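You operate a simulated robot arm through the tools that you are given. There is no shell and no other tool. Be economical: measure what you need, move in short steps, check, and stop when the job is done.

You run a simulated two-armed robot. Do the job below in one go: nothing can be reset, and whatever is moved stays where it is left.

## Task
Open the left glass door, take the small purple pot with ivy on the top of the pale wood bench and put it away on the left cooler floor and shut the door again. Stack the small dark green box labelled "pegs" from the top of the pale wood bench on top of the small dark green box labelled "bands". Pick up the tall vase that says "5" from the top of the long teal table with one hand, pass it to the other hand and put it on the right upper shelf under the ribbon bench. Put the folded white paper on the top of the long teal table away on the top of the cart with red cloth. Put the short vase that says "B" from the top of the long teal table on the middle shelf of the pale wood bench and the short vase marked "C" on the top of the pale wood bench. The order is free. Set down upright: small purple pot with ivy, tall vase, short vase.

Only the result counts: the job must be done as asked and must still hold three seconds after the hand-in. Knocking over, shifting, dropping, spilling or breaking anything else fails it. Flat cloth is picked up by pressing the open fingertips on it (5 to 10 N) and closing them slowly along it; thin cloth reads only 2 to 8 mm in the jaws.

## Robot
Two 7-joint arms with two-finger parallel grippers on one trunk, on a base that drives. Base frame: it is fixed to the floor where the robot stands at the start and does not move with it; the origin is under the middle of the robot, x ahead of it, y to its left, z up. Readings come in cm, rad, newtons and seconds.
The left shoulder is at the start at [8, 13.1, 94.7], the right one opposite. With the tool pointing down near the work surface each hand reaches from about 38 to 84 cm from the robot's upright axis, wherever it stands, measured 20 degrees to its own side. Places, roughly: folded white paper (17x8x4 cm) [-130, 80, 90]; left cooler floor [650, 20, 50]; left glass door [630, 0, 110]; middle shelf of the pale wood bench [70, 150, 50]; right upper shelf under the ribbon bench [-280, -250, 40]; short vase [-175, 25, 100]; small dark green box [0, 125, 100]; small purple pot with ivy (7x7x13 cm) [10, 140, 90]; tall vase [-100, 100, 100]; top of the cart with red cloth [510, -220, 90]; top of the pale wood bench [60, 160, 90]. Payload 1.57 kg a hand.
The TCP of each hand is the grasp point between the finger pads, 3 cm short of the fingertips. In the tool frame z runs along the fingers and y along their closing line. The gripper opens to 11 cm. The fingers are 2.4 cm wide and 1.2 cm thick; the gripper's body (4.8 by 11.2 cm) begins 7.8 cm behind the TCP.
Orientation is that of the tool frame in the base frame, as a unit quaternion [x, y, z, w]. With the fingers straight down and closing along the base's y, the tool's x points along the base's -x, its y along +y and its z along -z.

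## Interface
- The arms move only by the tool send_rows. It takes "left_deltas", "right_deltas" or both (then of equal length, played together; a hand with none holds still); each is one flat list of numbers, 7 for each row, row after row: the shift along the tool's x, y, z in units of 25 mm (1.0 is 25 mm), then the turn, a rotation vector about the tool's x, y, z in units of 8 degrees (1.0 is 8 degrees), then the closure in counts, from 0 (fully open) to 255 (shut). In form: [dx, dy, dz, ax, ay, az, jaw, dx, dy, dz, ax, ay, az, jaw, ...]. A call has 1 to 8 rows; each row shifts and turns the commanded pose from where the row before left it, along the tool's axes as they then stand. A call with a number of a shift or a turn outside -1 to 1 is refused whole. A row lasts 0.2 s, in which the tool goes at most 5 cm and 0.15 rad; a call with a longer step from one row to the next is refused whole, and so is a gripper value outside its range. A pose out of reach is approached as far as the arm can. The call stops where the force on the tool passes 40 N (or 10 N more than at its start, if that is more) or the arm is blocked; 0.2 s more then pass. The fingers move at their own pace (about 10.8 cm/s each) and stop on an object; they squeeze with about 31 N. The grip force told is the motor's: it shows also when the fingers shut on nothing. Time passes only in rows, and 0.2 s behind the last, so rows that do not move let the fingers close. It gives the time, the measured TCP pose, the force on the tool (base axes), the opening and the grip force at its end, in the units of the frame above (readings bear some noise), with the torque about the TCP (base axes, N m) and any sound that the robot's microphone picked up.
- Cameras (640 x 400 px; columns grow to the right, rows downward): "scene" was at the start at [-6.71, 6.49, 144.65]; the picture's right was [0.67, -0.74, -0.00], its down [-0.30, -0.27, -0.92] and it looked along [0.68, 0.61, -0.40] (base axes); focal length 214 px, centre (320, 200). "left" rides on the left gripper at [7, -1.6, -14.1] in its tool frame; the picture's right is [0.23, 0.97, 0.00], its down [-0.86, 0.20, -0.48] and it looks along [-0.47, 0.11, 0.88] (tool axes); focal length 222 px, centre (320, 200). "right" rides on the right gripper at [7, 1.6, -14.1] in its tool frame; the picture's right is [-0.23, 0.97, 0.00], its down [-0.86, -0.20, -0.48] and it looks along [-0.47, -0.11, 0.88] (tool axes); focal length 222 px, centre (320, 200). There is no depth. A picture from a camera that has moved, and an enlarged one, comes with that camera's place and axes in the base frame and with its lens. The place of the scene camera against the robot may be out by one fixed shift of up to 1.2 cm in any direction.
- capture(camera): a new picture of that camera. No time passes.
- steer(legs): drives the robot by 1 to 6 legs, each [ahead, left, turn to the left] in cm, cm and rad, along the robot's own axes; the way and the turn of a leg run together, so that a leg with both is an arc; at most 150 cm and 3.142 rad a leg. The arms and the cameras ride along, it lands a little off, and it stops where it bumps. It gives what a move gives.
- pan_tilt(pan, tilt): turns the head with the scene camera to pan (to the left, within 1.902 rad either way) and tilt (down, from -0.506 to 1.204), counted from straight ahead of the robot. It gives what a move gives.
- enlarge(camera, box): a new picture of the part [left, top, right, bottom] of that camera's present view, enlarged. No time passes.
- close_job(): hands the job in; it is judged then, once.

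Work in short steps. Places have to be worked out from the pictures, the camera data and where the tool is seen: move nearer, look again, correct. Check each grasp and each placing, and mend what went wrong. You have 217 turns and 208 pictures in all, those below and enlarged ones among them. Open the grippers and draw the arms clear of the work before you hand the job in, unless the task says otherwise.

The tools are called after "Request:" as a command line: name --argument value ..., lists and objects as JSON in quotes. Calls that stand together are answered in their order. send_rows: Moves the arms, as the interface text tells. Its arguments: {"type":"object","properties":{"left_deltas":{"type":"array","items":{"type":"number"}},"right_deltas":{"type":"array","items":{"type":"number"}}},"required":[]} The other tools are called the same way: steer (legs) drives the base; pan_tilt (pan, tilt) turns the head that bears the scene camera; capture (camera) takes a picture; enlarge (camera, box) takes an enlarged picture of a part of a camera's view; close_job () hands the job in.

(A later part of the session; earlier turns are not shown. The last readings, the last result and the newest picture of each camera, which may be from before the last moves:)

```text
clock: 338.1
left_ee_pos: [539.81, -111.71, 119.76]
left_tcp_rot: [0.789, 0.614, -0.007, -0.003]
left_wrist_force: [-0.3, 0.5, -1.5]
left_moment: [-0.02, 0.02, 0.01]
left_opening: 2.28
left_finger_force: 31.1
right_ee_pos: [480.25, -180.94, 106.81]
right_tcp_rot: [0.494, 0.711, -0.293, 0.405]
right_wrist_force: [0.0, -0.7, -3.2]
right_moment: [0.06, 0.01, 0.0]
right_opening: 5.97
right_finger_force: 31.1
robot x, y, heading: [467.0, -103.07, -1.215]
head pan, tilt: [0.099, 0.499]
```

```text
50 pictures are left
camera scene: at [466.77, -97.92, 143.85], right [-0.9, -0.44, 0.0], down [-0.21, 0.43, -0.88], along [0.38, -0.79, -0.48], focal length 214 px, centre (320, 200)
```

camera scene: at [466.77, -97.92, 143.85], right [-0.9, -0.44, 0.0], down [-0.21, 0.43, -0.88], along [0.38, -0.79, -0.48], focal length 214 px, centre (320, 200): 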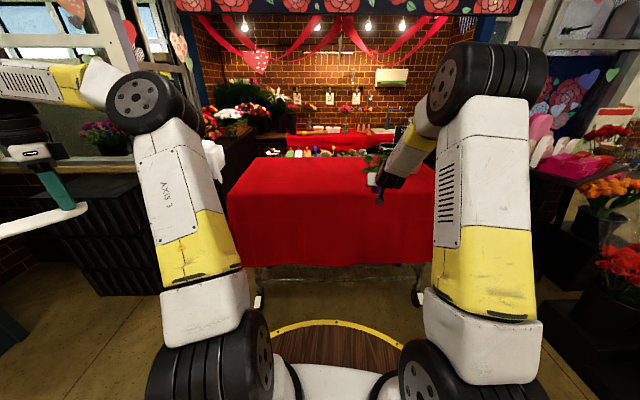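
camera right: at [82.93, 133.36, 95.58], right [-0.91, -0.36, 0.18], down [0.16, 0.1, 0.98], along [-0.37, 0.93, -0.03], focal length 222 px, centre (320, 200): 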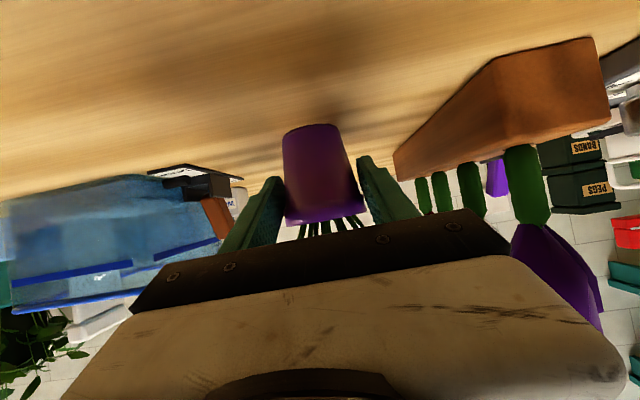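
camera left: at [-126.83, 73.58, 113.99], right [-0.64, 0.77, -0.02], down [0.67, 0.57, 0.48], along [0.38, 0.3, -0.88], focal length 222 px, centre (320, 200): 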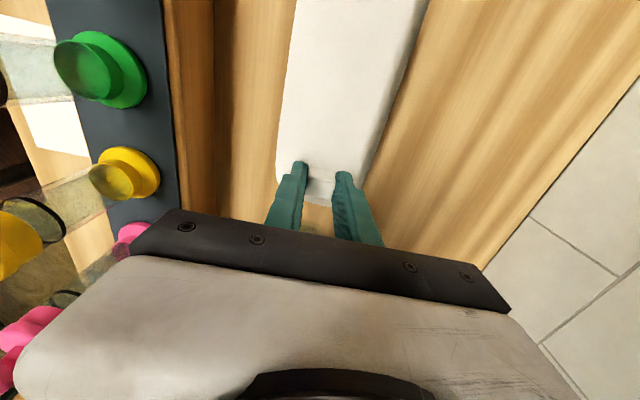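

Cart edge is about 90 cm ahead. Raise the pot 15 cm, drive 40 cm ahead, and look at the cart top.

Request:
send_rows --right_deltas '[-0.87, 0, -0.5, 0, 0, 0, 220, -0.87, 0, -0.5, 0, 0, 0, 220, -0.87, 0, -0.5, 0, 0, 0, 220, -0.87, 0, -0.5, 0, 0, 0, 220, -0.87, 0, -0.5, 0, 0, 0, 220, -0.87, 0, -0.5, 0, 0, 0, 220]'

Request:
steer --legs '[[38, 0, 0]]'

Request:
pan_tilt --pan 0.3 --tilt 0.6

Request:
capture --camera "scene"

```text
clock: 339.5
left_ee_pos: [539.69, -111.71, 119.69]
left_tcp_rot: [0.79, 0.613, -0.008, -0.003]
left_wrist_force: [0.5, -0.6, -0.5]
left_moment: [0.02, -0.03, 0.01]
left_opening: 2.29
left_finger_force: 31.1
right_ee_pos: [480.36, -180.63, 122.01]
right_tcp_rot: [0.493, 0.711, -0.293, 0.406]
right_wrist_force: [-1.3, -0.3, -4.3]
right_moment: [0.07, 0.02, 0.03]
right_opening: 5.95
right_finger_force: 30.7
robot x, y, heading: [467.29, -103.02, -1.218]
head pan, tilt: [0.099, 0.499]
```

```text
clock: 341.9
left_ee_pos: [552.64, -147.67, 119.71]
left_tcp_rot: [0.791, 0.612, -0.007, -0.003]
left_wrist_force: [0.1, 0.5, -0.6]
left_moment: [-0.03, -0.02, -0.04]
left_opening: 2.28
left_finger_force: 31.0
right_ee_pos: [493.05, -216.2, 121.9]
right_tcp_rot: [0.496, 0.71, -0.293, 0.405]
right_wrist_force: [0.0, 0.7, -4.8]
right_moment: [0.07, 0.0, -0.01]
right_opening: 5.94
right_finger_force: 31.0
robot x, y, heading: [480.09, -138.7, -1.218]
head pan, tilt: [0.099, 0.499]
```

```text
clock: 342.6
left_ee_pos: [552.74, -147.53, 119.61]
left_tcp_rot: [0.791, 0.612, -0.007, -0.002]
left_wrist_force: [0.5, -0.3, 0.0]
left_moment: [-0.02, -0.03, -0.04]
left_opening: 2.28
left_finger_force: 31.4
right_ee_pos: [493.12, -216.27, 122.13]
right_tcp_rot: [0.496, 0.71, -0.293, 0.404]
right_wrist_force: [0.8, -1.0, -3.6]
right_moment: [0.03, 0.0, -0.02]
right_opening: 5.95
right_finger_force: 31.0
robot x, y, heading: [480.05, -138.68, -1.223]
head pan, tilt: [0.3, 0.6]
```

```text
49 pictures are left
camera scene: at [481.19, -132.25, 142.95], right [-0.8, -0.6, 0.0], down [-0.34, 0.45, -0.83], along [0.5, -0.66, -0.56], focal length 214 px, centre (320, 200)
```

scene: 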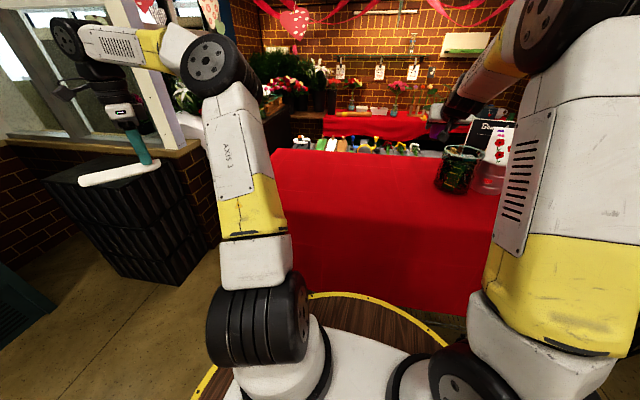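

The cart's left-middle top is free. Drive 8 cm in, then bring the left hand with the paper over it.

Request:
steer --legs '[[8, 0, 0]]'

Request:
send_rows --left_deltas '[-0.94, -0.16, 0, 0, 0, 0, 255, -0.94, -0.16, 0, 0, 0, 0, 255, -0.94, -0.16, 0, 0, 0, 0, 255, -0.94, -0.16, 0, 0, 0, 0, 255, -0.94, -0.16, 0, 0, 0, 0, 255, -0.94, -0.16, 0, 0, 0, 0, 255, -0.94, -0.16, 0, 0, 0, 0, 255, -0.94, -0.16, 0, 0, 0, 0, 255]'

Request:
send_rows --left_deltas '[-0.94, -0.16, 0.2, 0, 0, 0, 255, -0.94, -0.16, 0.2, 0, 0, 0, 255, -0.94, -0.16, 0.2, 0, 0, 0, 255, -0.94, -0.16, 0.2, 0, 0, 0, 255, -0.94, -0.16, 0.2, 0, 0, 0, 255, -0.94, -0.16, 0.2, 0, 0, 0, 255, -0.94, -0.16, 0.2, 0, 0, 0, 255, -0.94, -0.16, 0.2, 0, 0, 0, 255]'

Request:
send_rows --left_deltas '[-0.94, -0.16, 0.3, 0, 0, 0, 255, -0.94, -0.16, 0.3, 0, 0, 0, 255, -0.94, -0.16, 0.3, 0, 0, 0, 255, -0.94, -0.16, 0.3, 0, 0, 0, 255, -0.94, -0.16, 0.3, 0, 0, 0, 255, -0.94, -0.16, 0.3, 0, 0, 0, 255]'

Request:
capture --camera "left"

Request:
capture --camera "scene"

```text
clock: 343.6
left_ee_pos: [555.3, -155.12, 119.71]
left_tcp_rot: [0.792, 0.611, -0.007, -0.003]
left_wrist_force: [0.4, 0.5, -0.9]
left_moment: [-0.04, -0.02, 0.01]
left_opening: 2.28
left_finger_force: 31.3
right_ee_pos: [495.75, -223.58, 121.88]
right_tcp_rot: [0.496, 0.71, -0.294, 0.404]
right_wrist_force: [0.7, 1.0, -4.5]
right_moment: [0.08, -0.01, -0.05]
right_opening: 5.96
right_finger_force: 30.7
robot x, y, heading: [482.86, -146.08, -1.224]
head pan, tilt: [0.3, 0.6]
```

```text
clock: 345.4
left_ee_pos: [547.59, -172.4, 120.03]
left_tcp_rot: [0.792, 0.611, -0.008, -0.003]
left_wrist_force: [0.4, -0.2, 0.1]
left_moment: [0.0, 0.0, 0.0]
left_opening: 2.27
left_finger_force: 31.2
right_ee_pos: [495.8, -223.68, 122.15]
right_tcp_rot: [0.496, 0.711, -0.292, 0.404]
right_wrist_force: [1.3, 0.2, -4.0]
right_moment: [0.05, 0.01, 0.0]
right_opening: 5.96
right_finger_force: 31.3
robot x, y, heading: [482.41, -146.07, -1.221]
head pan, tilt: [0.3, 0.6]
```

```text
clock: 347.2
left_ee_pos: [539.48, -189.97, 116.01]
left_tcp_rot: [0.792, 0.611, -0.008, -0.003]
left_wrist_force: [0.7, 1.3, -0.3]
left_moment: [-0.05, 0.0, 0.05]
left_opening: 2.27
left_finger_force: 30.9
right_ee_pos: [495.89, -223.71, 122.03]
right_tcp_rot: [0.497, 0.71, -0.293, 0.403]
right_wrist_force: [-0.8, -0.3, -3.8]
right_moment: [0.05, 0.01, -0.02]
right_opening: 5.91
right_finger_force: 31.5
robot x, y, heading: [482.84, -146.1, -1.223]
head pan, tilt: [0.3, 0.6]
```

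```text
clock: 348.6
left_ee_pos: [533.59, -203.03, 111.78]
left_tcp_rot: [0.791, 0.611, -0.008, -0.004]
left_wrist_force: [-0.5, 0.7, -1.1]
left_moment: [-0.02, 0.01, 0.02]
left_opening: 2.3
left_finger_force: 30.8
right_ee_pos: [495.7, -223.67, 122.01]
right_tcp_rot: [0.496, 0.71, -0.294, 0.404]
right_wrist_force: [0.5, 0.7, -3.6]
right_moment: [0.05, 0.0, 0.0]
right_opening: 5.94
right_finger_force: 31.4
robot x, y, heading: [482.76, -146.15, -1.228]
head pan, tilt: [0.3, 0.6]
```

```text
48 pictures are left
camera left: at [534.12, -195.92, 125.9], right [1.0, -0.03, -0.02], down [-0.02, -0.88, 0.48], along [-0.03, -0.48, -0.88], focal length 222 px, centre (320, 200)
```

left: 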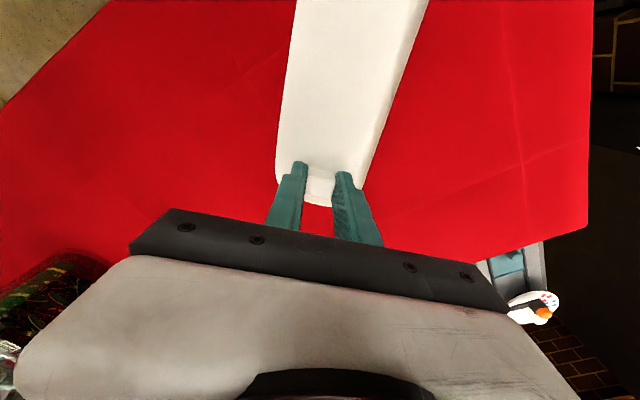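

```text
47 pictures are left
camera scene: at [483.89, -139.68, 142.94], right [-0.8, -0.6, 0.0], down [-0.34, 0.45, -0.82], along [0.5, -0.66, -0.57], focal length 214 px, centre (320, 200)
```

scene: 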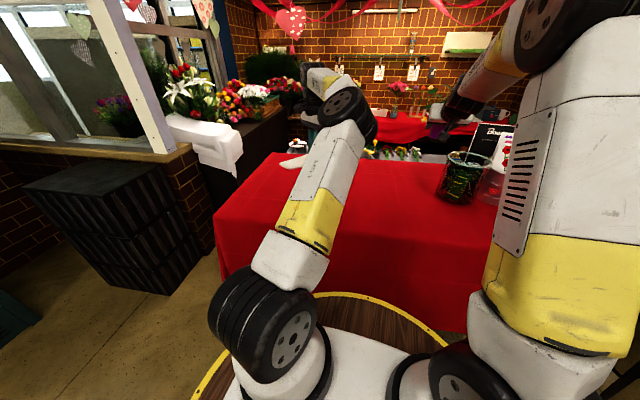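

Well over the cart top (tail end ~15 cm inside the edge). Lower.

Request:
send_rows --left_deltas '[0, 0, 1, 0, 0, 0, 255, 0, 0, 1, 0, 0, 0, 255, 0, 0, 1, 0, 0, 0, 255, 0, 0, 1, 0, 0, 0, 255, 0, 0, 1, 0, 0, 0, 255, 0, 0, 0.6, 0, 0, 0, 255]'

Request:
send_rows --left_deltas '[0, 0, 0.2, 0, 0, 0, 255, 0, 0, 0.15, 0, 0, 0, 255, 0, 0, 0.15, 0, 0, 0, 255, 0, 0, 0.1, 0, 0, 0, 255]'

Request:
capture --camera "left"

```text
clock: 350.1
left_ee_pos: [533.47, -202.87, 97.57]
left_tcp_rot: [0.792, 0.611, -0.007, -0.003]
left_wrist_force: [0.5, -0.8, -0.7]
left_moment: [-0.04, -0.02, 0.0]
left_opening: 2.3
left_finger_force: 30.5
right_ee_pos: [495.77, -223.66, 121.94]
right_tcp_rot: [0.496, 0.71, -0.293, 0.405]
right_wrist_force: [-0.3, 0.5, -4.1]
right_moment: [0.09, -0.01, -0.02]
right_opening: 5.94
right_finger_force: 30.9
robot x, y, heading: [483.02, -145.94, -1.221]
head pan, tilt: [0.3, 0.6]
```

```text
clock: 351.1
left_ee_pos: [533.42, -203.03, 96.59]
left_tcp_rot: [0.792, 0.611, -0.008, 0.0]
left_wrist_force: [-1.2, 1.9, 7.8]
left_moment: [-0.09, -0.14, 0.03]
left_opening: 2.28
left_finger_force: 31.0
right_ee_pos: [495.61, -223.61, 121.86]
right_tcp_rot: [0.496, 0.711, -0.292, 0.404]
right_wrist_force: [-0.2, 0.0, -4.0]
right_moment: [0.08, 0.03, 0.02]
right_opening: 5.94
right_finger_force: 31.1
robot x, y, heading: [483.06, -146.02, -1.223]
head pan, tilt: [0.3, 0.6]
stopped in row 4 (left hand): the force on the tool passed its limit at 42 N (the readings are from after the stop); the commanded pose is now the measured one
```

```text
46 pictures are left
camera left: at [533.86, -195.91, 110.74], right [1.0, -0.03, -0.01], down [-0.02, -0.87, 0.49], along [-0.02, -0.49, -0.87], focal length 222 px, centre (320, 200)
```

left: 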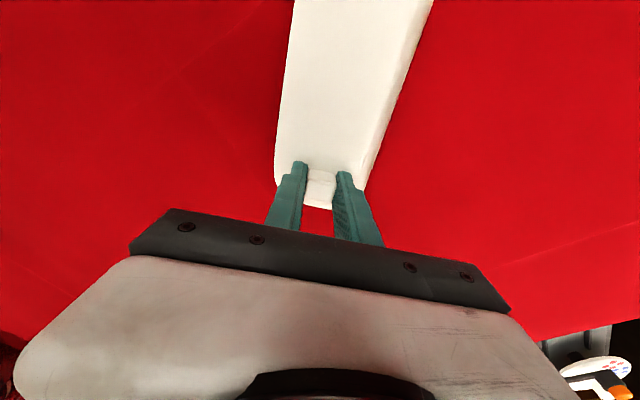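

Paper rests on the cart. Open, rise and check it.

Request:
send_rows --left_deltas '[0, 0, 0, 0, 0, 0, 190, 0, 0, 0, 0, 0, 0, 140, 0, 0, 0, 0, 0, 0, 100, 0, 0, -0.6, 0, 0, 0, 100, 0, 0, -1, 0, 0, 0, 100, 0, 0, -1, 0, 0, 0, 60, 0, 0, -1, 0, 0, 0, 0, 0, 0, -1, 0, 0, 0, 0]'

Request:
capture --camera "left"

```text
clock: 352.9
left_ee_pos: [533.64, -203.03, 108.08]
left_tcp_rot: [0.791, 0.612, -0.007, 0.0]
left_wrist_force: [0.4, -0.5, 0.0]
left_moment: [-0.01, 0.0, -0.04]
left_opening: 11.0
left_finger_force: 0.0
right_ee_pos: [495.74, -223.73, 121.94]
right_tcp_rot: [0.496, 0.71, -0.293, 0.404]
right_wrist_force: [0.2, 0.5, -4.2]
right_moment: [0.07, 0.04, 0.03]
right_opening: 5.93
right_finger_force: 31.4
robot x, y, heading: [482.87, -145.85, -1.22]
head pan, tilt: [0.3, 0.6]
```

```text
45 pictures are left
camera left: at [534.15, -195.84, 122.13], right [1.0, -0.03, -0.01], down [-0.02, -0.87, 0.49], along [-0.02, -0.49, -0.87], focal length 222 px, centre (320, 200)
```

left: 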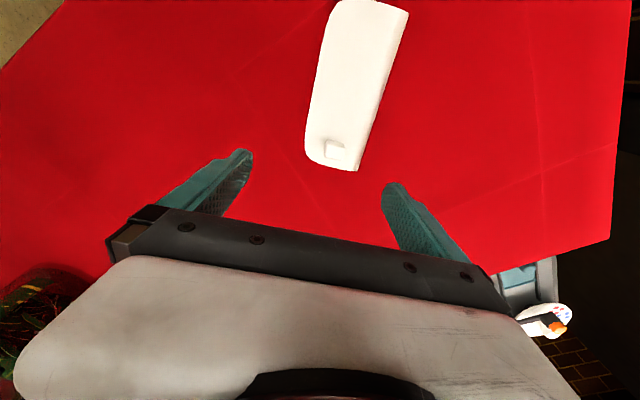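

Paper delivered. Retract the left hand, back away from the cart, turn to face the cooler and approach.

Request:
send_rows --left_deltas '[0, 0, -1, 0, 0, 0, 0, 0.8, 0.16, -0.9, 0, 0, 0, 0, 0.94, 0.16, -0.6, 0, 0, 0, 0, 0.94, 0.16, -0.3, 0, 0, 0, 0, 0.94, 0.16, 0, 0, 0, 0, 0, 0.94, 0.16, 0, 0, 0, 0, 0, 0.94, 0.16, 0, 0, 0, 0, 0, 0.94, 0.16, 0, 0, 0, 0, 0]'

Request:
steer --legs '[[-46, 0, 0], [0, 0, 1.716], [50, 0, 0]]'

Request:
pan_tilt --pan 0.0 --tilt 0.3

Request:
capture --camera "scene"

```text
clock: 354.7
left_ee_pos: [540.63, -188.21, 114.67]
left_tcp_rot: [0.792, 0.61, -0.007, -0.002]
left_wrist_force: [0.6, -0.9, -0.4]
left_moment: [0.0, 0.0, 0.03]
left_opening: 11.02
left_finger_force: 0.0
right_ee_pos: [495.73, -223.78, 121.86]
right_tcp_rot: [0.496, 0.71, -0.294, 0.404]
right_wrist_force: [-0.4, -1.5, -3.6]
right_moment: [0.08, -0.02, 0.01]
right_opening: 5.96
right_finger_force: 31.1
robot x, y, heading: [482.84, -145.9, -1.224]
head pan, tilt: [0.3, 0.6]
```

```text
clock: 364.1
left_ee_pos: [545.13, -17.07, 114.64]
left_tcp_rot: [0.061, 0.998, -0.005, 0.006]
left_wrist_force: [-0.1, -0.2, -0.1]
left_moment: [-0.01, -0.02, 0.02]
left_opening: 11.01
left_finger_force: 0.1
right_ee_pos: [586.23, -56.73, 121.99]
right_tcp_rot: [-0.209, 0.841, 0.111, 0.487]
right_wrist_force: [0.7, 0.6, -3.8]
right_moment: [-0.01, 0.09, 0.0]
right_opening: 5.94
right_finger_force: 30.7
robot x, y, heading: [510.79, -80.19, 0.486]
head pan, tilt: [0.3, 0.6]
```

```text
clock: 364.9
left_ee_pos: [545.08, -17.01, 114.51]
left_tcp_rot: [0.061, 0.998, -0.006, 0.006]
left_wrist_force: [-0.4, 0.1, 0.3]
left_moment: [0.0, 0.01, 0.0]
left_opening: 11.0
left_finger_force: 0.0
right_ee_pos: [586.2, -56.78, 121.95]
right_tcp_rot: [-0.209, 0.841, 0.112, 0.487]
right_wrist_force: [0.6, -0.6, -3.2]
right_moment: [-0.05, 0.04, 0.0]
right_opening: 5.95
right_finger_force: 31.3
robot x, y, heading: [511.52, -80.16, 0.482]
head pan, tilt: [0.0, 0.3]
```

```text
44 pictures are left
camera scene: at [507.42, -81.83, 145.69], right [0.46, -0.89, 0.0], down [-0.26, -0.14, -0.95], along [0.85, 0.44, -0.3], focal length 214 px, centre (320, 200)
```

scene: 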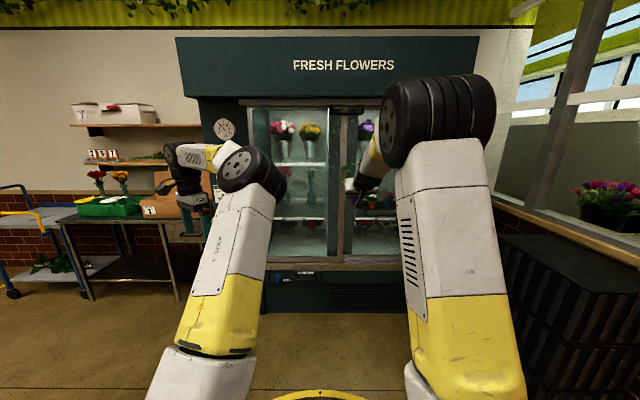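

Request:
enlarge --camera "scene" --box '[200, 90, 400, 300]'

```text
1.90 times, centred on (300, 195) of scene
camera zoom: at [507.42, -81.83, 145.69], right [0.46, -0.89, 0.0], down [-0.26, -0.14, -0.95], along [0.85, 0.44, -0.3], focal length 408 px, centre (358, 210)
```

zoom: 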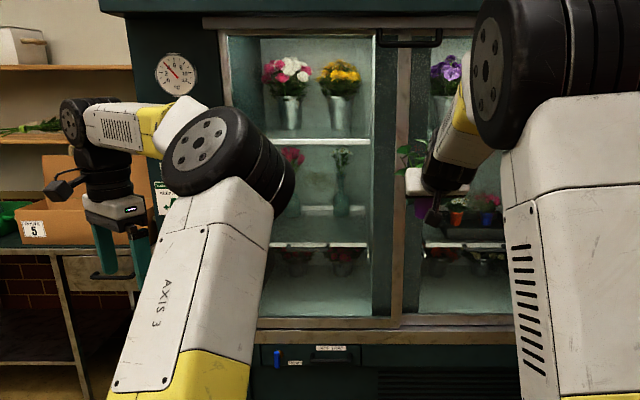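

Handles are hidden by the arm; I shift the base 35 cm left to see the door between the arms.

Request:
steer --legs '[[-8, 30, 0.012]]'

Request:
enlarge --camera "scene" --box '[250, 80, 470, 300]'

```text
clock: 367.0
left_ee_pos: [522.9, 6.4, 114.7]
left_tcp_rot: [0.053, 0.999, -0.006, 0.005]
left_wrist_force: [0.2, 0.4, -1.0]
left_moment: [-0.02, 0.0, 0.0]
left_opening: 11.0
left_finger_force: 0.1
right_ee_pos: [564.76, -32.72, 122.07]
right_tcp_rot: [-0.215, 0.839, 0.115, 0.487]
right_wrist_force: [0.0, -0.3, -4.3]
right_moment: [-0.03, 0.07, 0.0]
right_opening: 5.93
right_finger_force: 31.4
robot x, y, heading: [489.91, -56.77, 0.499]
head pan, tilt: [0.0, 0.3]
```

```text
1.82 times, centred on (360, 190) of scene
camera zoom: at [486.23, -58.94, 145.69], right [0.48, -0.88, 0.0], down [-0.26, -0.14, -0.96], along [0.84, 0.46, -0.3], focal length 390 px, centre (247, 218)
```

zoom: 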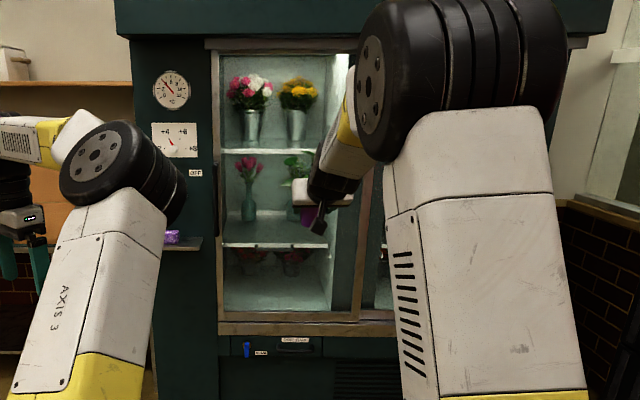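

The left door's handle is a vertical bar at its left edge (n≈−270, z 75–117), so it swings out to the right (or slides). I level the left tool to point forward at it, and draw the pot hand back.

Request:
send_rows --left_deltas '[0, 0, 0, 0, 0, -0.86, 0, 0, 0, 0, 0, 0, -0.86, 0, 0, 0, 0, 0, 0, -0.86, 0, 0, 0, 0, 0, 0, -0.86, 0, 0, 0, 0, 0, 0, -0.86, 0, 0, 0, 0, 0, -1, 0, 0, 0, 0, 0, 0, -1, 0, 0, 0, 0, 0, 0, -1, 0, 0]' --right_deltas '[0.5, 0, -0.86, 0, 0, 0, 220, 0.5, 0, -0.86, 0, 0, 0, 220, 0.5, 0, -0.86, 0, 0, 0, 220, 0.5, 0, -0.86, 0, 0, 0, 220, 0.5, 0, -0.86, 0, 0, 0, 220, 0.5, 0, -0.86, 0, 0, 0, 220, 0.5, 0, -0.86, 0, 0, 0, 220, 0.5, 0, -0.86, 0, 0, 0, 220]'

Request:
send_rows --left_deltas '[0, -0.7, 0, 0, -1, 0, 0, 0, -0.7, 0, 0, -1, 0, 0, 0, -0.7, 0, 0, -1, 0, 0, 0, -0.7, 0, 0, -1, 0, 0, 0, -0.7, 0, 0, -1, 0, 0, 0, -0.7, 0, 0, -1, 0, 0, 0, -0.7, 0, 0, -1, 0, 0, 0, -0.7, 0, 0, -1, 0, 0]'

Request:
steer --legs '[[38, 0, 0]]'

Request:
capture --camera "left"

```text
clock: 368.8
left_ee_pos: [522.99, 6.55, 114.56]
left_tcp_rot: [-0.24, 0.947, 0.045, 0.206]
left_wrist_force: [-0.6, 0.4, 0.5]
left_moment: [-0.01, 0.0, 0.0]
left_opening: 11.02
left_finger_force: 0.1
right_ee_pos: [547.94, -41.69, 121.94]
right_tcp_rot: [-0.215, 0.839, 0.114, 0.487]
right_wrist_force: [0.0, 0.9, -4.4]
right_moment: [-0.03, 0.06, 0.02]
right_opening: 5.92
right_finger_force: 31.2
right hand out of reach, approached as far as the arm can: row 8
robot x, y, heading: [490.05, -57.07, 0.5]
head pan, tilt: [0.0, 0.3]
```

```text
clock: 370.6
left_ee_pos: [529.42, -6.01, 114.84]
left_tcp_rot: [-0.181, 0.695, 0.165, 0.676]
left_wrist_force: [-0.4, 0.2, 0.7]
left_moment: [0.01, 0.02, 0.0]
left_opening: 11.03
left_finger_force: 0.0
right_ee_pos: [548.03, -41.75, 121.96]
right_tcp_rot: [-0.215, 0.839, 0.115, 0.487]
right_wrist_force: [0.0, 0.6, -4.0]
right_moment: [-0.05, 0.01, -0.02]
right_opening: 5.94
right_finger_force: 31.0
robot x, y, heading: [489.64, -56.87, 0.499]
head pan, tilt: [0.0, 0.3]
```

```text
clock: 373.0
left_ee_pos: [563.79, 12.3, 114.85]
left_tcp_rot: [-0.179, 0.695, 0.163, 0.676]
left_wrist_force: [-0.1, -0.1, -0.2]
left_moment: [0.01, 0.0, -0.04]
left_opening: 11.01
left_finger_force: 0.0
right_ee_pos: [582.09, -23.41, 122.06]
right_tcp_rot: [-0.213, 0.839, 0.113, 0.487]
right_wrist_force: [-0.7, -0.2, -3.5]
right_moment: [-0.02, 0.11, -0.01]
right_opening: 5.93
right_finger_force: 30.8
robot x, y, heading: [523.75, -38.61, 0.493]
head pan, tilt: [0.0, 0.3]
```

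```text
41 pictures are left
camera left: at [552.05, 3.9, 108.44], right [-0.46, 0.85, -0.24], down [-0.5, -0.02, 0.87], along [0.73, 0.52, 0.44], focal length 222 px, centre (320, 200)
```

left: 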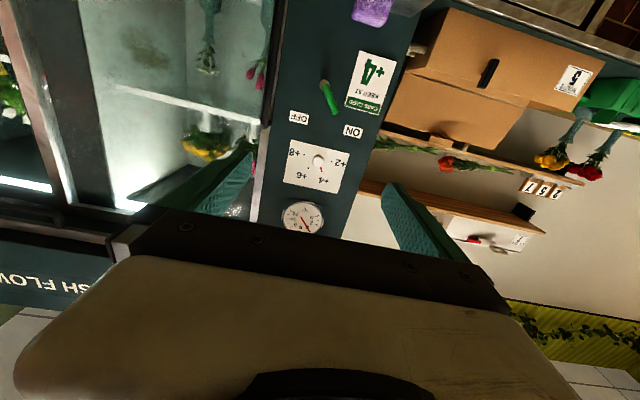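

Request:
enlarge --camera "left" --box '[120, 0, 360, 190]'

Request:
capture --camera "scene"

```text
2.11 times, centred on (240, 95) of left
camera zoom: at [552.05, 3.9, 108.44], right [-0.46, 0.85, -0.24], down [-0.5, -0.02, 0.87], along [0.73, 0.52, 0.44], focal length 468 px, centre (488, 421)
```

zoom: 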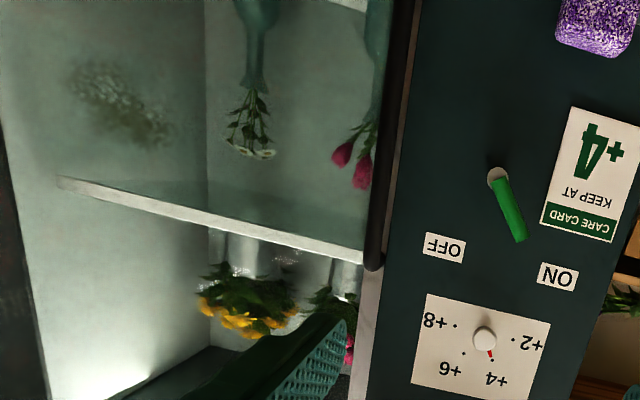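

```text
39 pictures are left
camera scene: at [520.29, -40.48, 145.69], right [0.47, -0.88, 0.0], down [-0.26, -0.14, -0.96], along [0.84, 0.45, -0.3], focal length 214 px, centre (320, 200)
```

scene: 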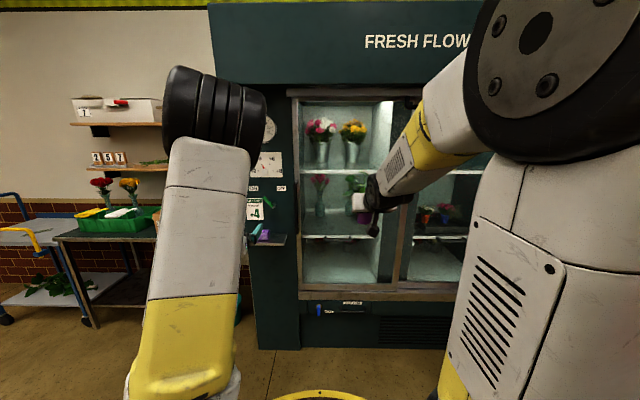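

The black handle bar is at n≈−270, top end z≈120. Drive 15 cm closer, align the left hand (13 cm right, 10 cm down), and advance.

Request:
steer --legs '[[15, 0, 0]]'

Request:
send_rows --left_deltas '[0.8, -1, 0, 0, 0, 0, 0, 0.8, -1, 0, 0, 0, 0, 0, 0.8, -1, 0, 0, 0, 0, 0, 0.8, -1, 0, 0, 0, 0, 0, 0.8, -1, 0, 0, 0, 0, 0, 0, 0, 1, 0, 0, 0, 0, 0, 0, 1, 0, 0, 0, 0, 0, 0, 1, 0, 0, 0, 0]'

Request:
capture --camera "left"

```text
clock: 374.4
left_ee_pos: [577.52, 19.42, 114.85]
left_tcp_rot: [-0.178, 0.695, 0.163, 0.677]
left_wrist_force: [-1.1, -0.2, -0.3]
left_moment: [0.04, 0.02, -0.01]
left_opening: 11.01
left_finger_force: 0.2
right_ee_pos: [595.67, -16.34, 122.11]
right_tcp_rot: [-0.212, 0.839, 0.113, 0.487]
right_wrist_force: [0.5, -0.3, -3.2]
right_moment: [0.02, 0.02, -0.01]
right_opening: 5.95
right_finger_force: 30.8
robot x, y, heading: [537.61, -31.63, 0.488]
head pan, tilt: [0.0, 0.3]
```

```text
clock: 376.2
left_ee_pos: [591.62, 13.03, 105.03]
left_tcp_rot: [-0.179, 0.695, 0.163, 0.677]
left_wrist_force: [0.0, 0.9, 0.5]
left_moment: [0.0, -0.04, 0.05]
left_opening: 11.01
left_finger_force: 0.1
left hand out of reach, approached as far as the arm can: row 1, 2, 3
right_ee_pos: [595.87, -16.24, 121.91]
right_tcp_rot: [-0.212, 0.84, 0.113, 0.487]
right_wrist_force: [-0.5, -0.9, -3.8]
right_moment: [-0.01, 0.04, -0.01]
right_opening: 5.97
right_finger_force: 30.9
robot x, y, heading: [537.71, -31.51, 0.489]
head pan, tilt: [0.0, 0.3]
```

```text
38 pictures are left
camera left: at [579.78, 4.65, 98.58], right [-0.46, 0.85, -0.24], down [-0.5, -0.02, 0.87], along [0.73, 0.52, 0.44], focal length 222 px, centre (320, 200)
```

left: 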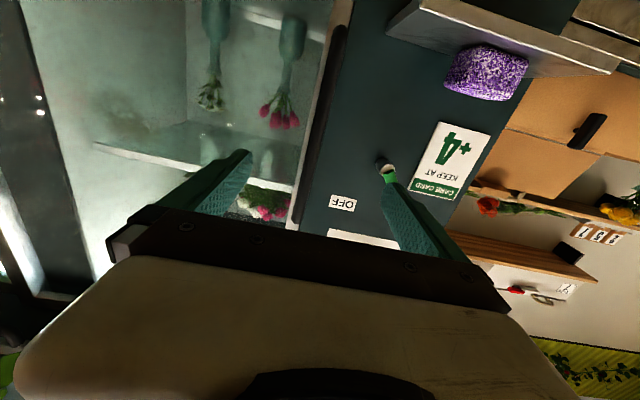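

Bar is centred ahead between the fingers. Advance 14 cm, then gently until the tips touch the door.

Request:
send_rows --left_deltas '[0, 0, 1, 0, 0, 0, 0, 0, 0, 1, 0, 0, 0, 0, 0, 0, 1, 0, 0, 0, 0, 0, 0, 1, 0, 0, 0, 0, 0, 0, 0.8, 0, 0, 0, 0]'

Request:
send_rows --left_deltas '[0, 0, 0.4, 0, 0, 0, 0, 0, 0, 0.4, 0, 0, 0, 0, 0, 0, 0.4, 0, 0, 0, 0, 0, 0, 0.4, 0, 0, 0, 0]'

Request:
capture --camera "left"

```text
clock: 377.4
left_ee_pos: [602.01, 18.65, 104.64]
left_tcp_rot: [-0.178, 0.696, 0.162, 0.677]
left_wrist_force: [0.3, 0.1, -0.2]
left_moment: [0.02, -0.02, 0.0]
left_opening: 11.0
left_finger_force: 0.0
right_ee_pos: [595.67, -16.29, 121.93]
right_tcp_rot: [-0.211, 0.84, 0.113, 0.487]
right_wrist_force: [-0.2, 0.5, -3.6]
right_moment: [-0.03, 0.05, -0.01]
right_opening: 5.94
right_finger_force: 30.9
robot x, y, heading: [537.65, -31.1, 0.492]
head pan, tilt: [0.0, 0.3]
```

```text
clock: 378.4
left_ee_pos: [605.55, 20.43, 104.42]
left_tcp_rot: [-0.179, 0.695, 0.163, 0.677]
left_wrist_force: [-0.2, -0.6, 0.0]
left_moment: [0.03, 0.01, 0.01]
left_opening: 11.0
left_finger_force: 0.1
right_ee_pos: [595.83, -16.33, 121.96]
right_tcp_rot: [-0.211, 0.84, 0.112, 0.487]
right_wrist_force: [0.0, -0.3, -3.9]
right_moment: [-0.02, 0.07, 0.01]
right_opening: 5.95
right_finger_force: 31.1
robot x, y, heading: [537.77, -31.06, 0.49]
head pan, tilt: [0.0, 0.3]
```

```text
37 pictures are left
camera left: at [593.76, 12.11, 98.04], right [-0.46, 0.85, -0.24], down [-0.5, -0.02, 0.87], along [0.73, 0.52, 0.44], focal length 222 px, centre (320, 200)
```

left: 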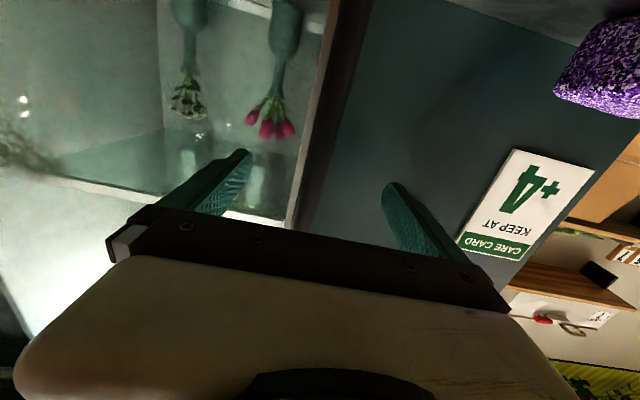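

Bar is between the fingers; continue until contact.

Request:
send_rows --left_deltas '[0, 0, 0.4, 0, 0, 0, 0, 0, 0, 0.4, 0, 0, 0, 0, 0, 0, 0.3, 0, 0, 0, 0, 0, 0, 0.3, 0, 0, 0, 0, 0, 0, 0.3, 0, 0, 0, 0, 0, 0, 0.3, 0, 0, 0, 0]'

Request:
capture --camera "left"

```text
clock: 379.8
left_ee_pos: [609.27, 22.68, 104.37]
left_tcp_rot: [-0.179, 0.695, 0.163, 0.677]
left_wrist_force: [-27.4, -16.3, 7.2]
left_moment: [0.58, -0.37, 1.73]
left_opening: 10.81
left_finger_force: 0.0
right_ee_pos: [595.5, -16.44, 121.81]
right_tcp_rot: [-0.211, 0.84, 0.112, 0.487]
right_wrist_force: [-0.5, 0.2, -3.8]
right_moment: [-0.02, 0.05, 0.0]
right_opening: 5.96
right_finger_force: 30.8
robot x, y, heading: [537.33, -31.62, 0.493]
head pan, tilt: [0.0, 0.3]
stopped in row 6 (left hand): the force on the tool passed its limit at 58 N (the readings are from after the stop); the commanded pose is now the measured one
```

```text
36 pictures are left
camera left: at [597.51, 14.23, 97.92], right [-0.46, 0.85, -0.24], down [-0.5, -0.02, 0.87], along [0.73, 0.52, 0.44], focal length 222 px, centre (320, 200)
```

left: 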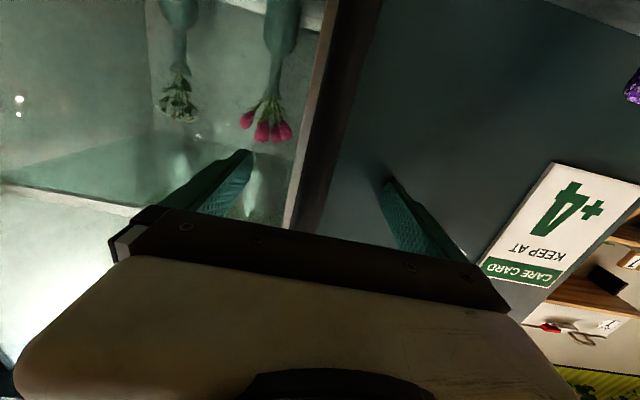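

Tips touch the door/body face. Ease back a touch and close on the bar.

Request:
send_rows --left_deltas '[0, 0, -0.25, 0, 0, 0, 100, 0, 0, 0, 0, 0, 0, 180, 0, 0, 0, 0, 0, 0, 255, 0, 0, 0, 0, 0, 0, 255]'

Request:
send_rows --left_deltas '[0, 0, -0.5, 0, 0, 0, 255, 0, 0, -0.5, 0, 0, 0, 255, 0, 0, -0.5, 0, 0, 0, 255, 0, 0, -0.5, 0, 0, 0, 255]'

Request:
capture --camera "left"

```text
clock: 380.8
left_ee_pos: [609.2, 21.81, 104.15]
left_tcp_rot: [-0.175, 0.697, 0.16, 0.676]
left_wrist_force: [15.5, -15.5, -0.3]
left_moment: [0.7, 0.57, 0.11]
left_opening: 1.98
left_finger_force: 33.7
right_ee_pos: [595.71, -16.47, 121.8]
right_tcp_rot: [-0.211, 0.839, 0.113, 0.488]
right_wrist_force: [-0.1, 0.8, -3.6]
right_moment: [-0.03, 0.05, 0.0]
right_opening: 5.94
right_finger_force: 30.7
robot x, y, heading: [537.61, -31.28, 0.489]
head pan, tilt: [0.0, 0.3]
```

```text
clock: 381.1
left_ee_pos: [609.05, 21.64, 104.22]
left_tcp_rot: [-0.176, 0.697, 0.162, 0.676]
left_wrist_force: [20.8, 9.8, -5.8]
left_moment: [0.66, 0.66, -0.07]
left_opening: 2.0
left_finger_force: 34.4
right_ee_pos: [595.82, -16.36, 121.79]
right_tcp_rot: [-0.211, 0.841, 0.112, 0.485]
right_wrist_force: [0.1, 0.7, -4.2]
right_moment: [-0.02, 0.07, 0.02]
right_opening: 5.94
right_finger_force: 31.5
robot x, y, heading: [537.75, -31.04, 0.486]
head pan, tilt: [0.0, 0.3]
stopped in row 1 (left hand): the force on the tool passed its limit at 101 N (the readings are from after the stop); the commanded pose is now the measured one
```

```text
35 pictures are left
camera left: at [597.17, 13.49, 97.78], right [-0.46, 0.86, -0.24], down [-0.5, -0.02, 0.87], along [0.74, 0.51, 0.43], focal length 222 px, centre (320, 200)
```

left: 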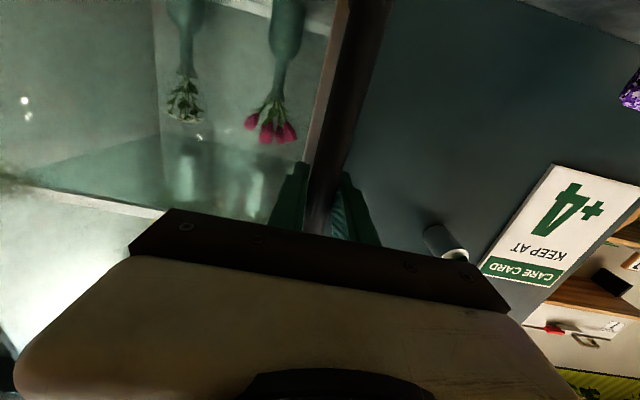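

The bar is held, but pulling meets a hard stop – perhaps it slides. Try a small slide to the right.

Request:
send_rows --left_deltas '[0, -0.25, 0, 0, 0, 0, 255, 0, -0.4, 0, 0, 0, 0, 255, 0, -0.4, 0, 0, 0, 0, 255]'

```text
clock: 381.9
left_ee_pos: [610.37, 19.16, 104.13]
left_tcp_rot: [-0.175, 0.697, 0.159, 0.677]
left_wrist_force: [20.0, 7.2, -9.4]
left_moment: [0.9, 0.05, -0.06]
left_opening: 2.02
left_finger_force: 34.0
right_ee_pos: [595.94, -16.4, 121.93]
right_tcp_rot: [-0.212, 0.84, 0.113, 0.487]
right_wrist_force: [-0.2, -0.2, -3.8]
right_moment: [-0.07, 0.07, -0.03]
right_opening: 5.95
right_finger_force: 30.9
robot x, y, heading: [537.42, -31.54, 0.49]
head pan, tilt: [0.0, 0.3]
```

It slides: a sliding door. Relieve the pull and slide it open by driving the base 42 cm to the right.

Request:
send_rows --left_deltas '[0, 0, 0.12, 0, 0, 0, 255, 0, 0, 0, 0, 0, 0, 255]'

Request:
steer --legs '[[0, -42, 0]]'

Request:
capture --camera "scene"

```text
clock: 382.5
left_ee_pos: [610.24, 19.31, 104.24]
left_tcp_rot: [-0.176, 0.697, 0.16, 0.676]
left_wrist_force: [-21.3, -18.0, -8.4]
left_moment: [0.74, 0.38, -0.02]
left_opening: 2.03
left_finger_force: 33.7
right_ee_pos: [595.78, -16.51, 121.95]
right_tcp_rot: [-0.212, 0.839, 0.113, 0.488]
right_wrist_force: [-0.2, 0.0, -4.5]
right_moment: [-0.03, 0.07, 0.01]
right_opening: 5.95
right_finger_force: 31.0
robot x, y, heading: [537.57, -31.33, 0.494]
head pan, tilt: [0.0, 0.3]
```

```text
clock: 385.1
left_ee_pos: [630.16, -17.91, 104.59]
left_tcp_rot: [-0.175, 0.696, 0.159, 0.678]
left_wrist_force: [-24.1, -14.4, -6.6]
left_moment: [0.75, 0.28, -0.01]
left_opening: 1.99
left_finger_force: 33.6
right_ee_pos: [615.47, -53.69, 121.95]
right_tcp_rot: [-0.21, 0.84, 0.112, 0.488]
right_wrist_force: [0.6, -0.3, -3.9]
right_moment: [-0.02, 0.09, -0.01]
right_opening: 5.95
right_finger_force: 30.7
robot x, y, heading: [557.44, -68.34, 0.481]
head pan, tilt: [0.0, 0.3]
```

```text
34 pictures are left
camera scene: at [553.49, -70.37, 145.69], right [0.47, -0.88, 0.0], down [-0.26, -0.14, -0.96], along [0.84, 0.45, -0.3], focal length 214 px, centre (320, 200)
```

scene: 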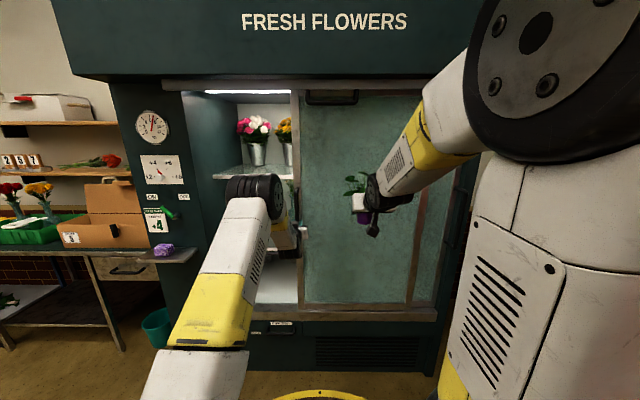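

Door is open ~45 cm. Release the handle, draw the left hand back, and shift the base left in front of the opening.

Request:
send_rows --left_deltas '[0, 0, 0, 0, 0, 0, 150, 0, 0, 0, 0, 0, 0, 0, 0, 0, -0.8, 0, 0, 0, 0, 0, 0, -1, 0, 0, 0, 0, 0, 0, -1, 0, 0, 0, 0, 0, 0, -1, 0, 0, 0, 0, 0, 0, -1, 0, 0, 0, 0, -0.5, 0, -1, 0, 0, 0, 0]'

Request:
steer --legs '[[0, 53, 0.013]]'

Request:
send_rows --left_deltas '[-1, 0.8, 0, 0, 0, 0, 0, -1, 0.8, 0, 0, 0, 0, 0, -0.5, 0.8, 0, 0, 0, 0, 0, 0, 0.8, 0, 0, 0, 0, 0, 0, 0.8, 0, 0, 0, 0, 0, 0, 0.8, 0, 0, 0, 0, 0, 0, 0, 0, 0, 0, 0, 0, 0, 0, 0, 0, 0, 0, 0]' --right_deltas '[0.37, 0, 0.93, 0, 0, 0, 220, 0.37, 0, 0.93, 0, 0, 0, 220, 0.37, 0, 0.93, 0, 0, 0, 220, 0.37, 0, 0.93, 0, 0, 0, 220, 0.87, 0, 0.5, 0, 0, 0, 220, 0.87, 0, 0.5, 0, 0, 0, 220, 0.87, 0, 0.5, 0, 0, 0, 220, 0.87, 0, 0.5, 0, 0, 0, 220]'

Request:
capture --camera "scene"

```text
clock: 386.9
left_ee_pos: [617.35, -24.44, 106.01]
left_tcp_rot: [-0.174, 0.697, 0.158, 0.678]
left_wrist_force: [0.0, 1.0, 1.0]
left_moment: [0.03, 0.0, -0.01]
left_opening: 10.97
left_finger_force: 0.0
right_ee_pos: [615.55, -53.74, 121.84]
right_tcp_rot: [-0.21, 0.84, 0.112, 0.487]
right_wrist_force: [-0.1, -0.5, -5.5]
right_moment: [-0.01, 0.06, -0.01]
right_opening: 5.92
right_finger_force: 31.0
robot x, y, heading: [557.48, -68.57, 0.487]
head pan, tilt: [0.0, 0.3]
```

```text
clock: 390.0
left_ee_pos: [592.09, 23.16, 106.0]
left_tcp_rot: [-0.176, 0.696, 0.16, 0.678]
left_wrist_force: [-0.7, -0.5, 0.4]
left_moment: [0.0, 0.0, 0.0]
left_opening: 11.01
left_finger_force: 0.1
right_ee_pos: [590.34, -6.14, 121.86]
right_tcp_rot: [-0.211, 0.84, 0.113, 0.487]
right_wrist_force: [0.6, -0.1, -4.2]
right_moment: [-0.02, 0.06, -0.01]
right_opening: 5.95
right_finger_force: 31.1
robot x, y, heading: [532.42, -21.17, 0.492]
head pan, tilt: [0.0, 0.3]
```

```text
clock: 391.8
left_ee_pos: [586.38, 33.85, 112.19]
left_tcp_rot: [-0.176, 0.696, 0.16, 0.678]
left_wrist_force: [-0.2, 0.3, 0.9]
left_moment: [0.03, 0.01, -0.02]
left_opening: 10.99
left_finger_force: 0.0
right_ee_pos: [595.84, -3.66, 104.0]
right_tcp_rot: [-0.211, 0.84, 0.113, 0.488]
right_wrist_force: [-0.2, 0.1, -4.3]
right_moment: [-0.03, 0.04, 0.04]
right_opening: 5.93
right_finger_force: 31.0
robot x, y, heading: [532.2, -21.16, 0.493]
head pan, tilt: [0.0, 0.3]
```

```text
33 pictures are left
camera scene: at [528.42, -22.94, 145.69], right [0.47, -0.88, 0.0], down [-0.26, -0.14, -0.96], along [0.84, 0.45, -0.3], focal length 214 px, centre (320, 200)
```

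scene: 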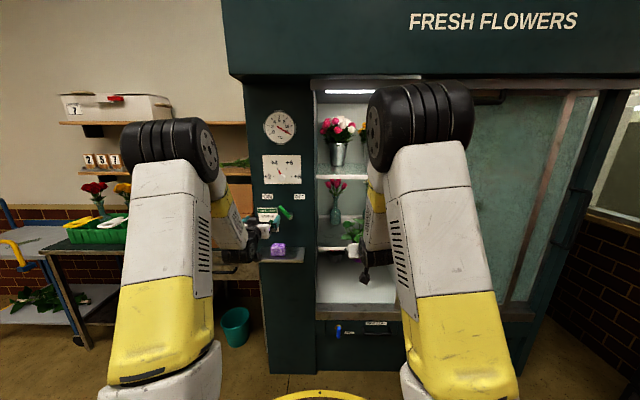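

Opening is clear. I lower the pot while turning the left tool upright and drawing it back.

Request:
send_rows --left_deltas '[0, 0, -0.8, 0, 1, 0, 0, 0, 0, -0.8, 0, 1, 0, 0, 0, 0, -0.5, 0, 1, 0, 0, 0, 0, 0, 0, 1, 0, 0, 0, 0, 0, 0, 1, 0, 0, 0, 0, 0, 0, 1, 0, 0, 0, 0, 0, 0, 1, 0, 0, 0, 0, 0, 0, 1, 0, 0]' --right_deltas '[0.87, 0, 0.5, 0, 0, 0, 220, 0.87, 0, 0.5, 0, 0, 0, 220, 0.87, 0, 0.5, 0, 0, 0, 220, 0.87, 0, 0.5, 0, 0, 0, 220, 0.87, 0, 0.5, 0, 0, 0, 220, 0.87, 0, 0.5, 0, 0, 0, 220, 0.87, 0, 0.5, 0, 0, 0, 220, 0.87, 0, 0.5, 0, 0, 0, 220]'

Request:
send_rows --left_deltas '[0, 0, 0, 0, 1, 0, 0, 0, 0, 0, 0, 1, 0, 0, 0, 0, 0, 0, 0.8, 0, 0, 1, 0, 0, 0, 0, 0, 0, 1, 0, 0, 0, 0, 0, 0, 1, 0, 0, 0, 0, 0, 0, 1, 0, 0, 0, 0, 0, 0, 1, 0, 0, 0, 0, 0, 0]' --right_deltas '[0.87, 0, 0.5, 0, 0, 0, 220, 0.87, 0, 0.5, 0, 0, 0, 220, 0.87, 0, 0.5, 0, 0, 0, 220, 0.87, 0, 0.5, 0, 0, 0, 220, 0.87, 0, 0.5, 0, 0, 0, 220, 0.87, 0, 0.5, 0, 0, 0, 220, 0.87, 0, 0.5, 0, 0, 0, 220, 0.87, 0, 0.5, 0, 0, 0, 220]'

Request:
capture --camera "right"

```text
clock: 393.6
left_ee_pos: [581.98, 31.51, 112.91]
left_tcp_rot: [-0.234, 0.949, 0.043, 0.205]
left_wrist_force: [-0.7, 0.1, 0.6]
left_moment: [0.01, -0.01, 0.0]
left_opening: 10.99
left_finger_force: 0.0
right_ee_pos: [595.98, -3.9, 83.95]
right_tcp_rot: [-0.212, 0.84, 0.113, 0.487]
right_wrist_force: [-1.0, -0.2, -3.4]
right_moment: [-0.03, 0.06, -0.01]
right_opening: 5.96
right_finger_force: 31.4
robot x, y, heading: [532.09, -20.94, 0.49]
head pan, tilt: [0.0, 0.3]
```

```text
clock: 395.4
left_ee_pos: [571.0, 25.81, 112.54]
left_tcp_rot: [-0.238, 0.971, -0.004, 0.018]
left_wrist_force: [0.5, -0.5, 0.0]
left_moment: [-0.03, 0.01, 0.03]
left_opening: 11.01
left_finger_force: 0.0
right_ee_pos: [596.12, -4.07, 63.81]
right_tcp_rot: [-0.211, 0.84, 0.112, 0.486]
right_wrist_force: [-0.3, -0.8, -3.6]
right_moment: [-0.02, 0.06, 0.0]
right_opening: 5.95
right_finger_force: 31.3
robot x, y, heading: [532.36, -21.37, 0.49]
head pan, tilt: [0.0, 0.3]
```

```text
32 pictures are left
camera right: at [581.4, -9.97, 64.72], right [-0.35, 0.92, 0.18], down [0.1, -0.16, 0.98], along [0.93, 0.36, -0.03], focal length 222 px, centre (320, 200)
```

right: 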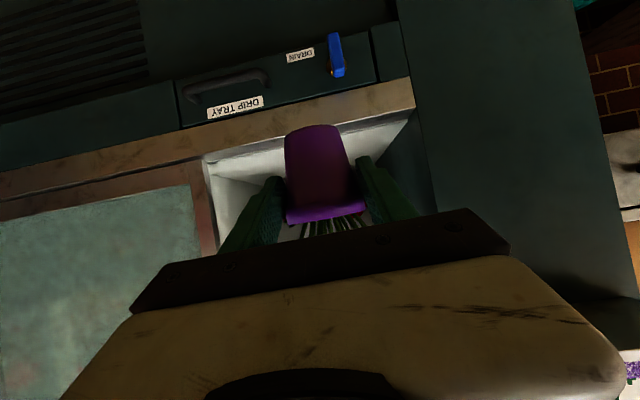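

Floor at z≈51; opening from n −269 to −314, the pot is centred enough. Extend the arm 20 cm while pulling the left hand back, then drive 26 cm in.

Request:
send_rows --left_deltas '[1, 0, -0.5, 0, 0, 0, 0, 1, 0, -0.5, 0, 0, 0, 0, 1, 0, -0.5, 0, 0, 0, 0, 1, 0, -0.5, 0, 0, 0, 0, 0, 0, 0, 0, 0, 0, 0, 0, 0, 0, 0, 0, 0, 0, 0, 0, 0, 0, 0, 0, 0, 0, 0, 0, 0, 0, 0, 0]' --right_deltas '[-0.48, -0.1, 0.87, 0, 0, 0, 220, -0.48, -0.1, 0.87, 0, 0, 0, 220, -0.48, -0.1, 0.87, 0, 0, 0, 220, -0.48, -0.1, 0.87, 0, 0, 0, 220, -0.48, -0.1, 0.87, 0, 0, 0, 220, -0.48, -0.1, 0.87, 0, 0, 0, 220, -0.48, -0.1, 0.87, 0, 0, 0, 220, -0.48, -0.1, 0.87, 0, 0, 0, 220]'

Request:
steer --legs '[[26, 0, 0]]'

Request:
capture --camera "right"

```text
clock: 397.2
left_ee_pos: [562.01, 21.32, 117.18]
left_tcp_rot: [-0.237, 0.971, -0.004, 0.017]
left_wrist_force: [0.3, -0.4, 0.3]
left_moment: [0.0, -0.01, -0.01]
left_opening: 11.0
left_finger_force: 0.0
right_ee_pos: [614.64, 3.14, 63.44]
right_tcp_rot: [-0.212, 0.84, 0.113, 0.486]
right_wrist_force: [-0.3, -0.4, -3.7]
right_moment: [-0.02, 0.04, -0.02]
right_opening: 5.94
right_finger_force: 30.9
robot x, y, heading: [532.11, -21.06, 0.489]
head pan, tilt: [0.0, 0.3]
```

```text
clock: 399.1
left_ee_pos: [585.12, 33.33, 117.17]
left_tcp_rot: [-0.237, 0.971, -0.004, 0.017]
left_wrist_force: [0.7, -0.7, -0.1]
left_moment: [0.0, 0.03, 0.0]
left_opening: 10.98
left_finger_force: 0.0
right_ee_pos: [637.65, 15.32, 63.55]
right_tcp_rot: [-0.212, 0.84, 0.113, 0.486]
right_wrist_force: [-0.4, 0.3, -4.3]
right_moment: [-0.04, 0.06, 0.0]
right_opening: 5.96
right_finger_force: 31.3
robot x, y, heading: [555.14, -8.46, 0.491]
head pan, tilt: [0.0, 0.3]
```

```text
31 pictures are left
camera right: at [622.94, 9.44, 64.49], right [-0.35, 0.92, 0.18], down [0.1, -0.16, 0.98], along [0.93, 0.36, -0.03], focal length 222 px, centre (320, 200)
```

right: 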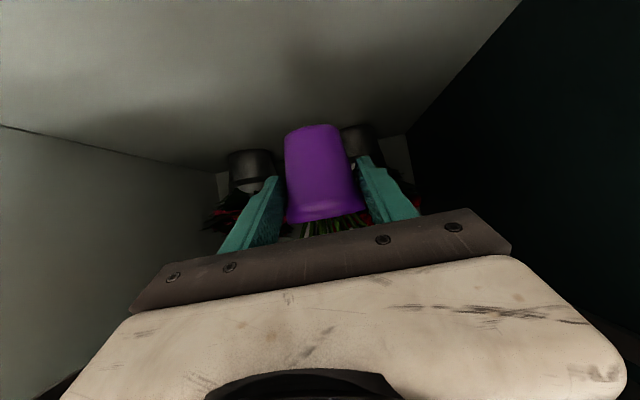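

Inside, with other buckets well behind. Lower to the floor gently.

Request:
send_rows --right_deltas '[0.87, 0, 0.5, 0, 0, 0, 220, 0.87, 0, 0.5, 0, 0, 0, 220, 0.26, 0, 0.15, 0, 0, 0, 220, 0.17, 0, 0.1, 0, 0, 0, 220]'

Request:
send_rows --right_deltas '[0.1, 0, 0.06, 0, 0, 0, 220, 0.1, 0, 0.06, 0, 0, 0, 220, 0.1, 0, 0.06, 0, 0, 0, 220, 0.1, 0, 0.06, 0, 0, 0, 220]'

```text
clock: 400.1
left_ee_pos: [584.97, 33.3, 117.06]
left_tcp_rot: [-0.237, 0.971, -0.004, 0.017]
left_wrist_force: [-0.2, -0.3, 0.1]
left_moment: [-0.01, 0.03, 0.0]
left_opening: 11.0
left_finger_force: 0.1
right_ee_pos: [637.58, 15.35, 57.14]
right_tcp_rot: [-0.212, 0.841, 0.112, 0.486]
right_wrist_force: [0.3, 0.3, -3.4]
right_moment: [-0.05, 0.07, -0.04]
right_opening: 5.96
right_finger_force: 30.7
robot x, y, heading: [555.17, -8.67, 0.486]
head pan, tilt: [0.0, 0.3]
```

```text
clock: 401.1
left_ee_pos: [585.07, 33.45, 117.09]
left_tcp_rot: [-0.237, 0.971, -0.004, 0.018]
left_wrist_force: [-0.3, -1.2, 0.6]
left_moment: [-0.02, 0.0, 0.0]
left_opening: 10.99
left_finger_force: 0.0
right_ee_pos: [637.59, 15.32, 56.17]
right_tcp_rot: [-0.212, 0.84, 0.113, 0.487]
right_wrist_force: [0.2, 0.5, -3.2]
right_moment: [0.02, 0.08, 0.01]
right_opening: 5.97
right_finger_force: 31.1
robot x, y, heading: [555.3, -8.61, 0.491]
head pan, tilt: [0.0, 0.3]
```

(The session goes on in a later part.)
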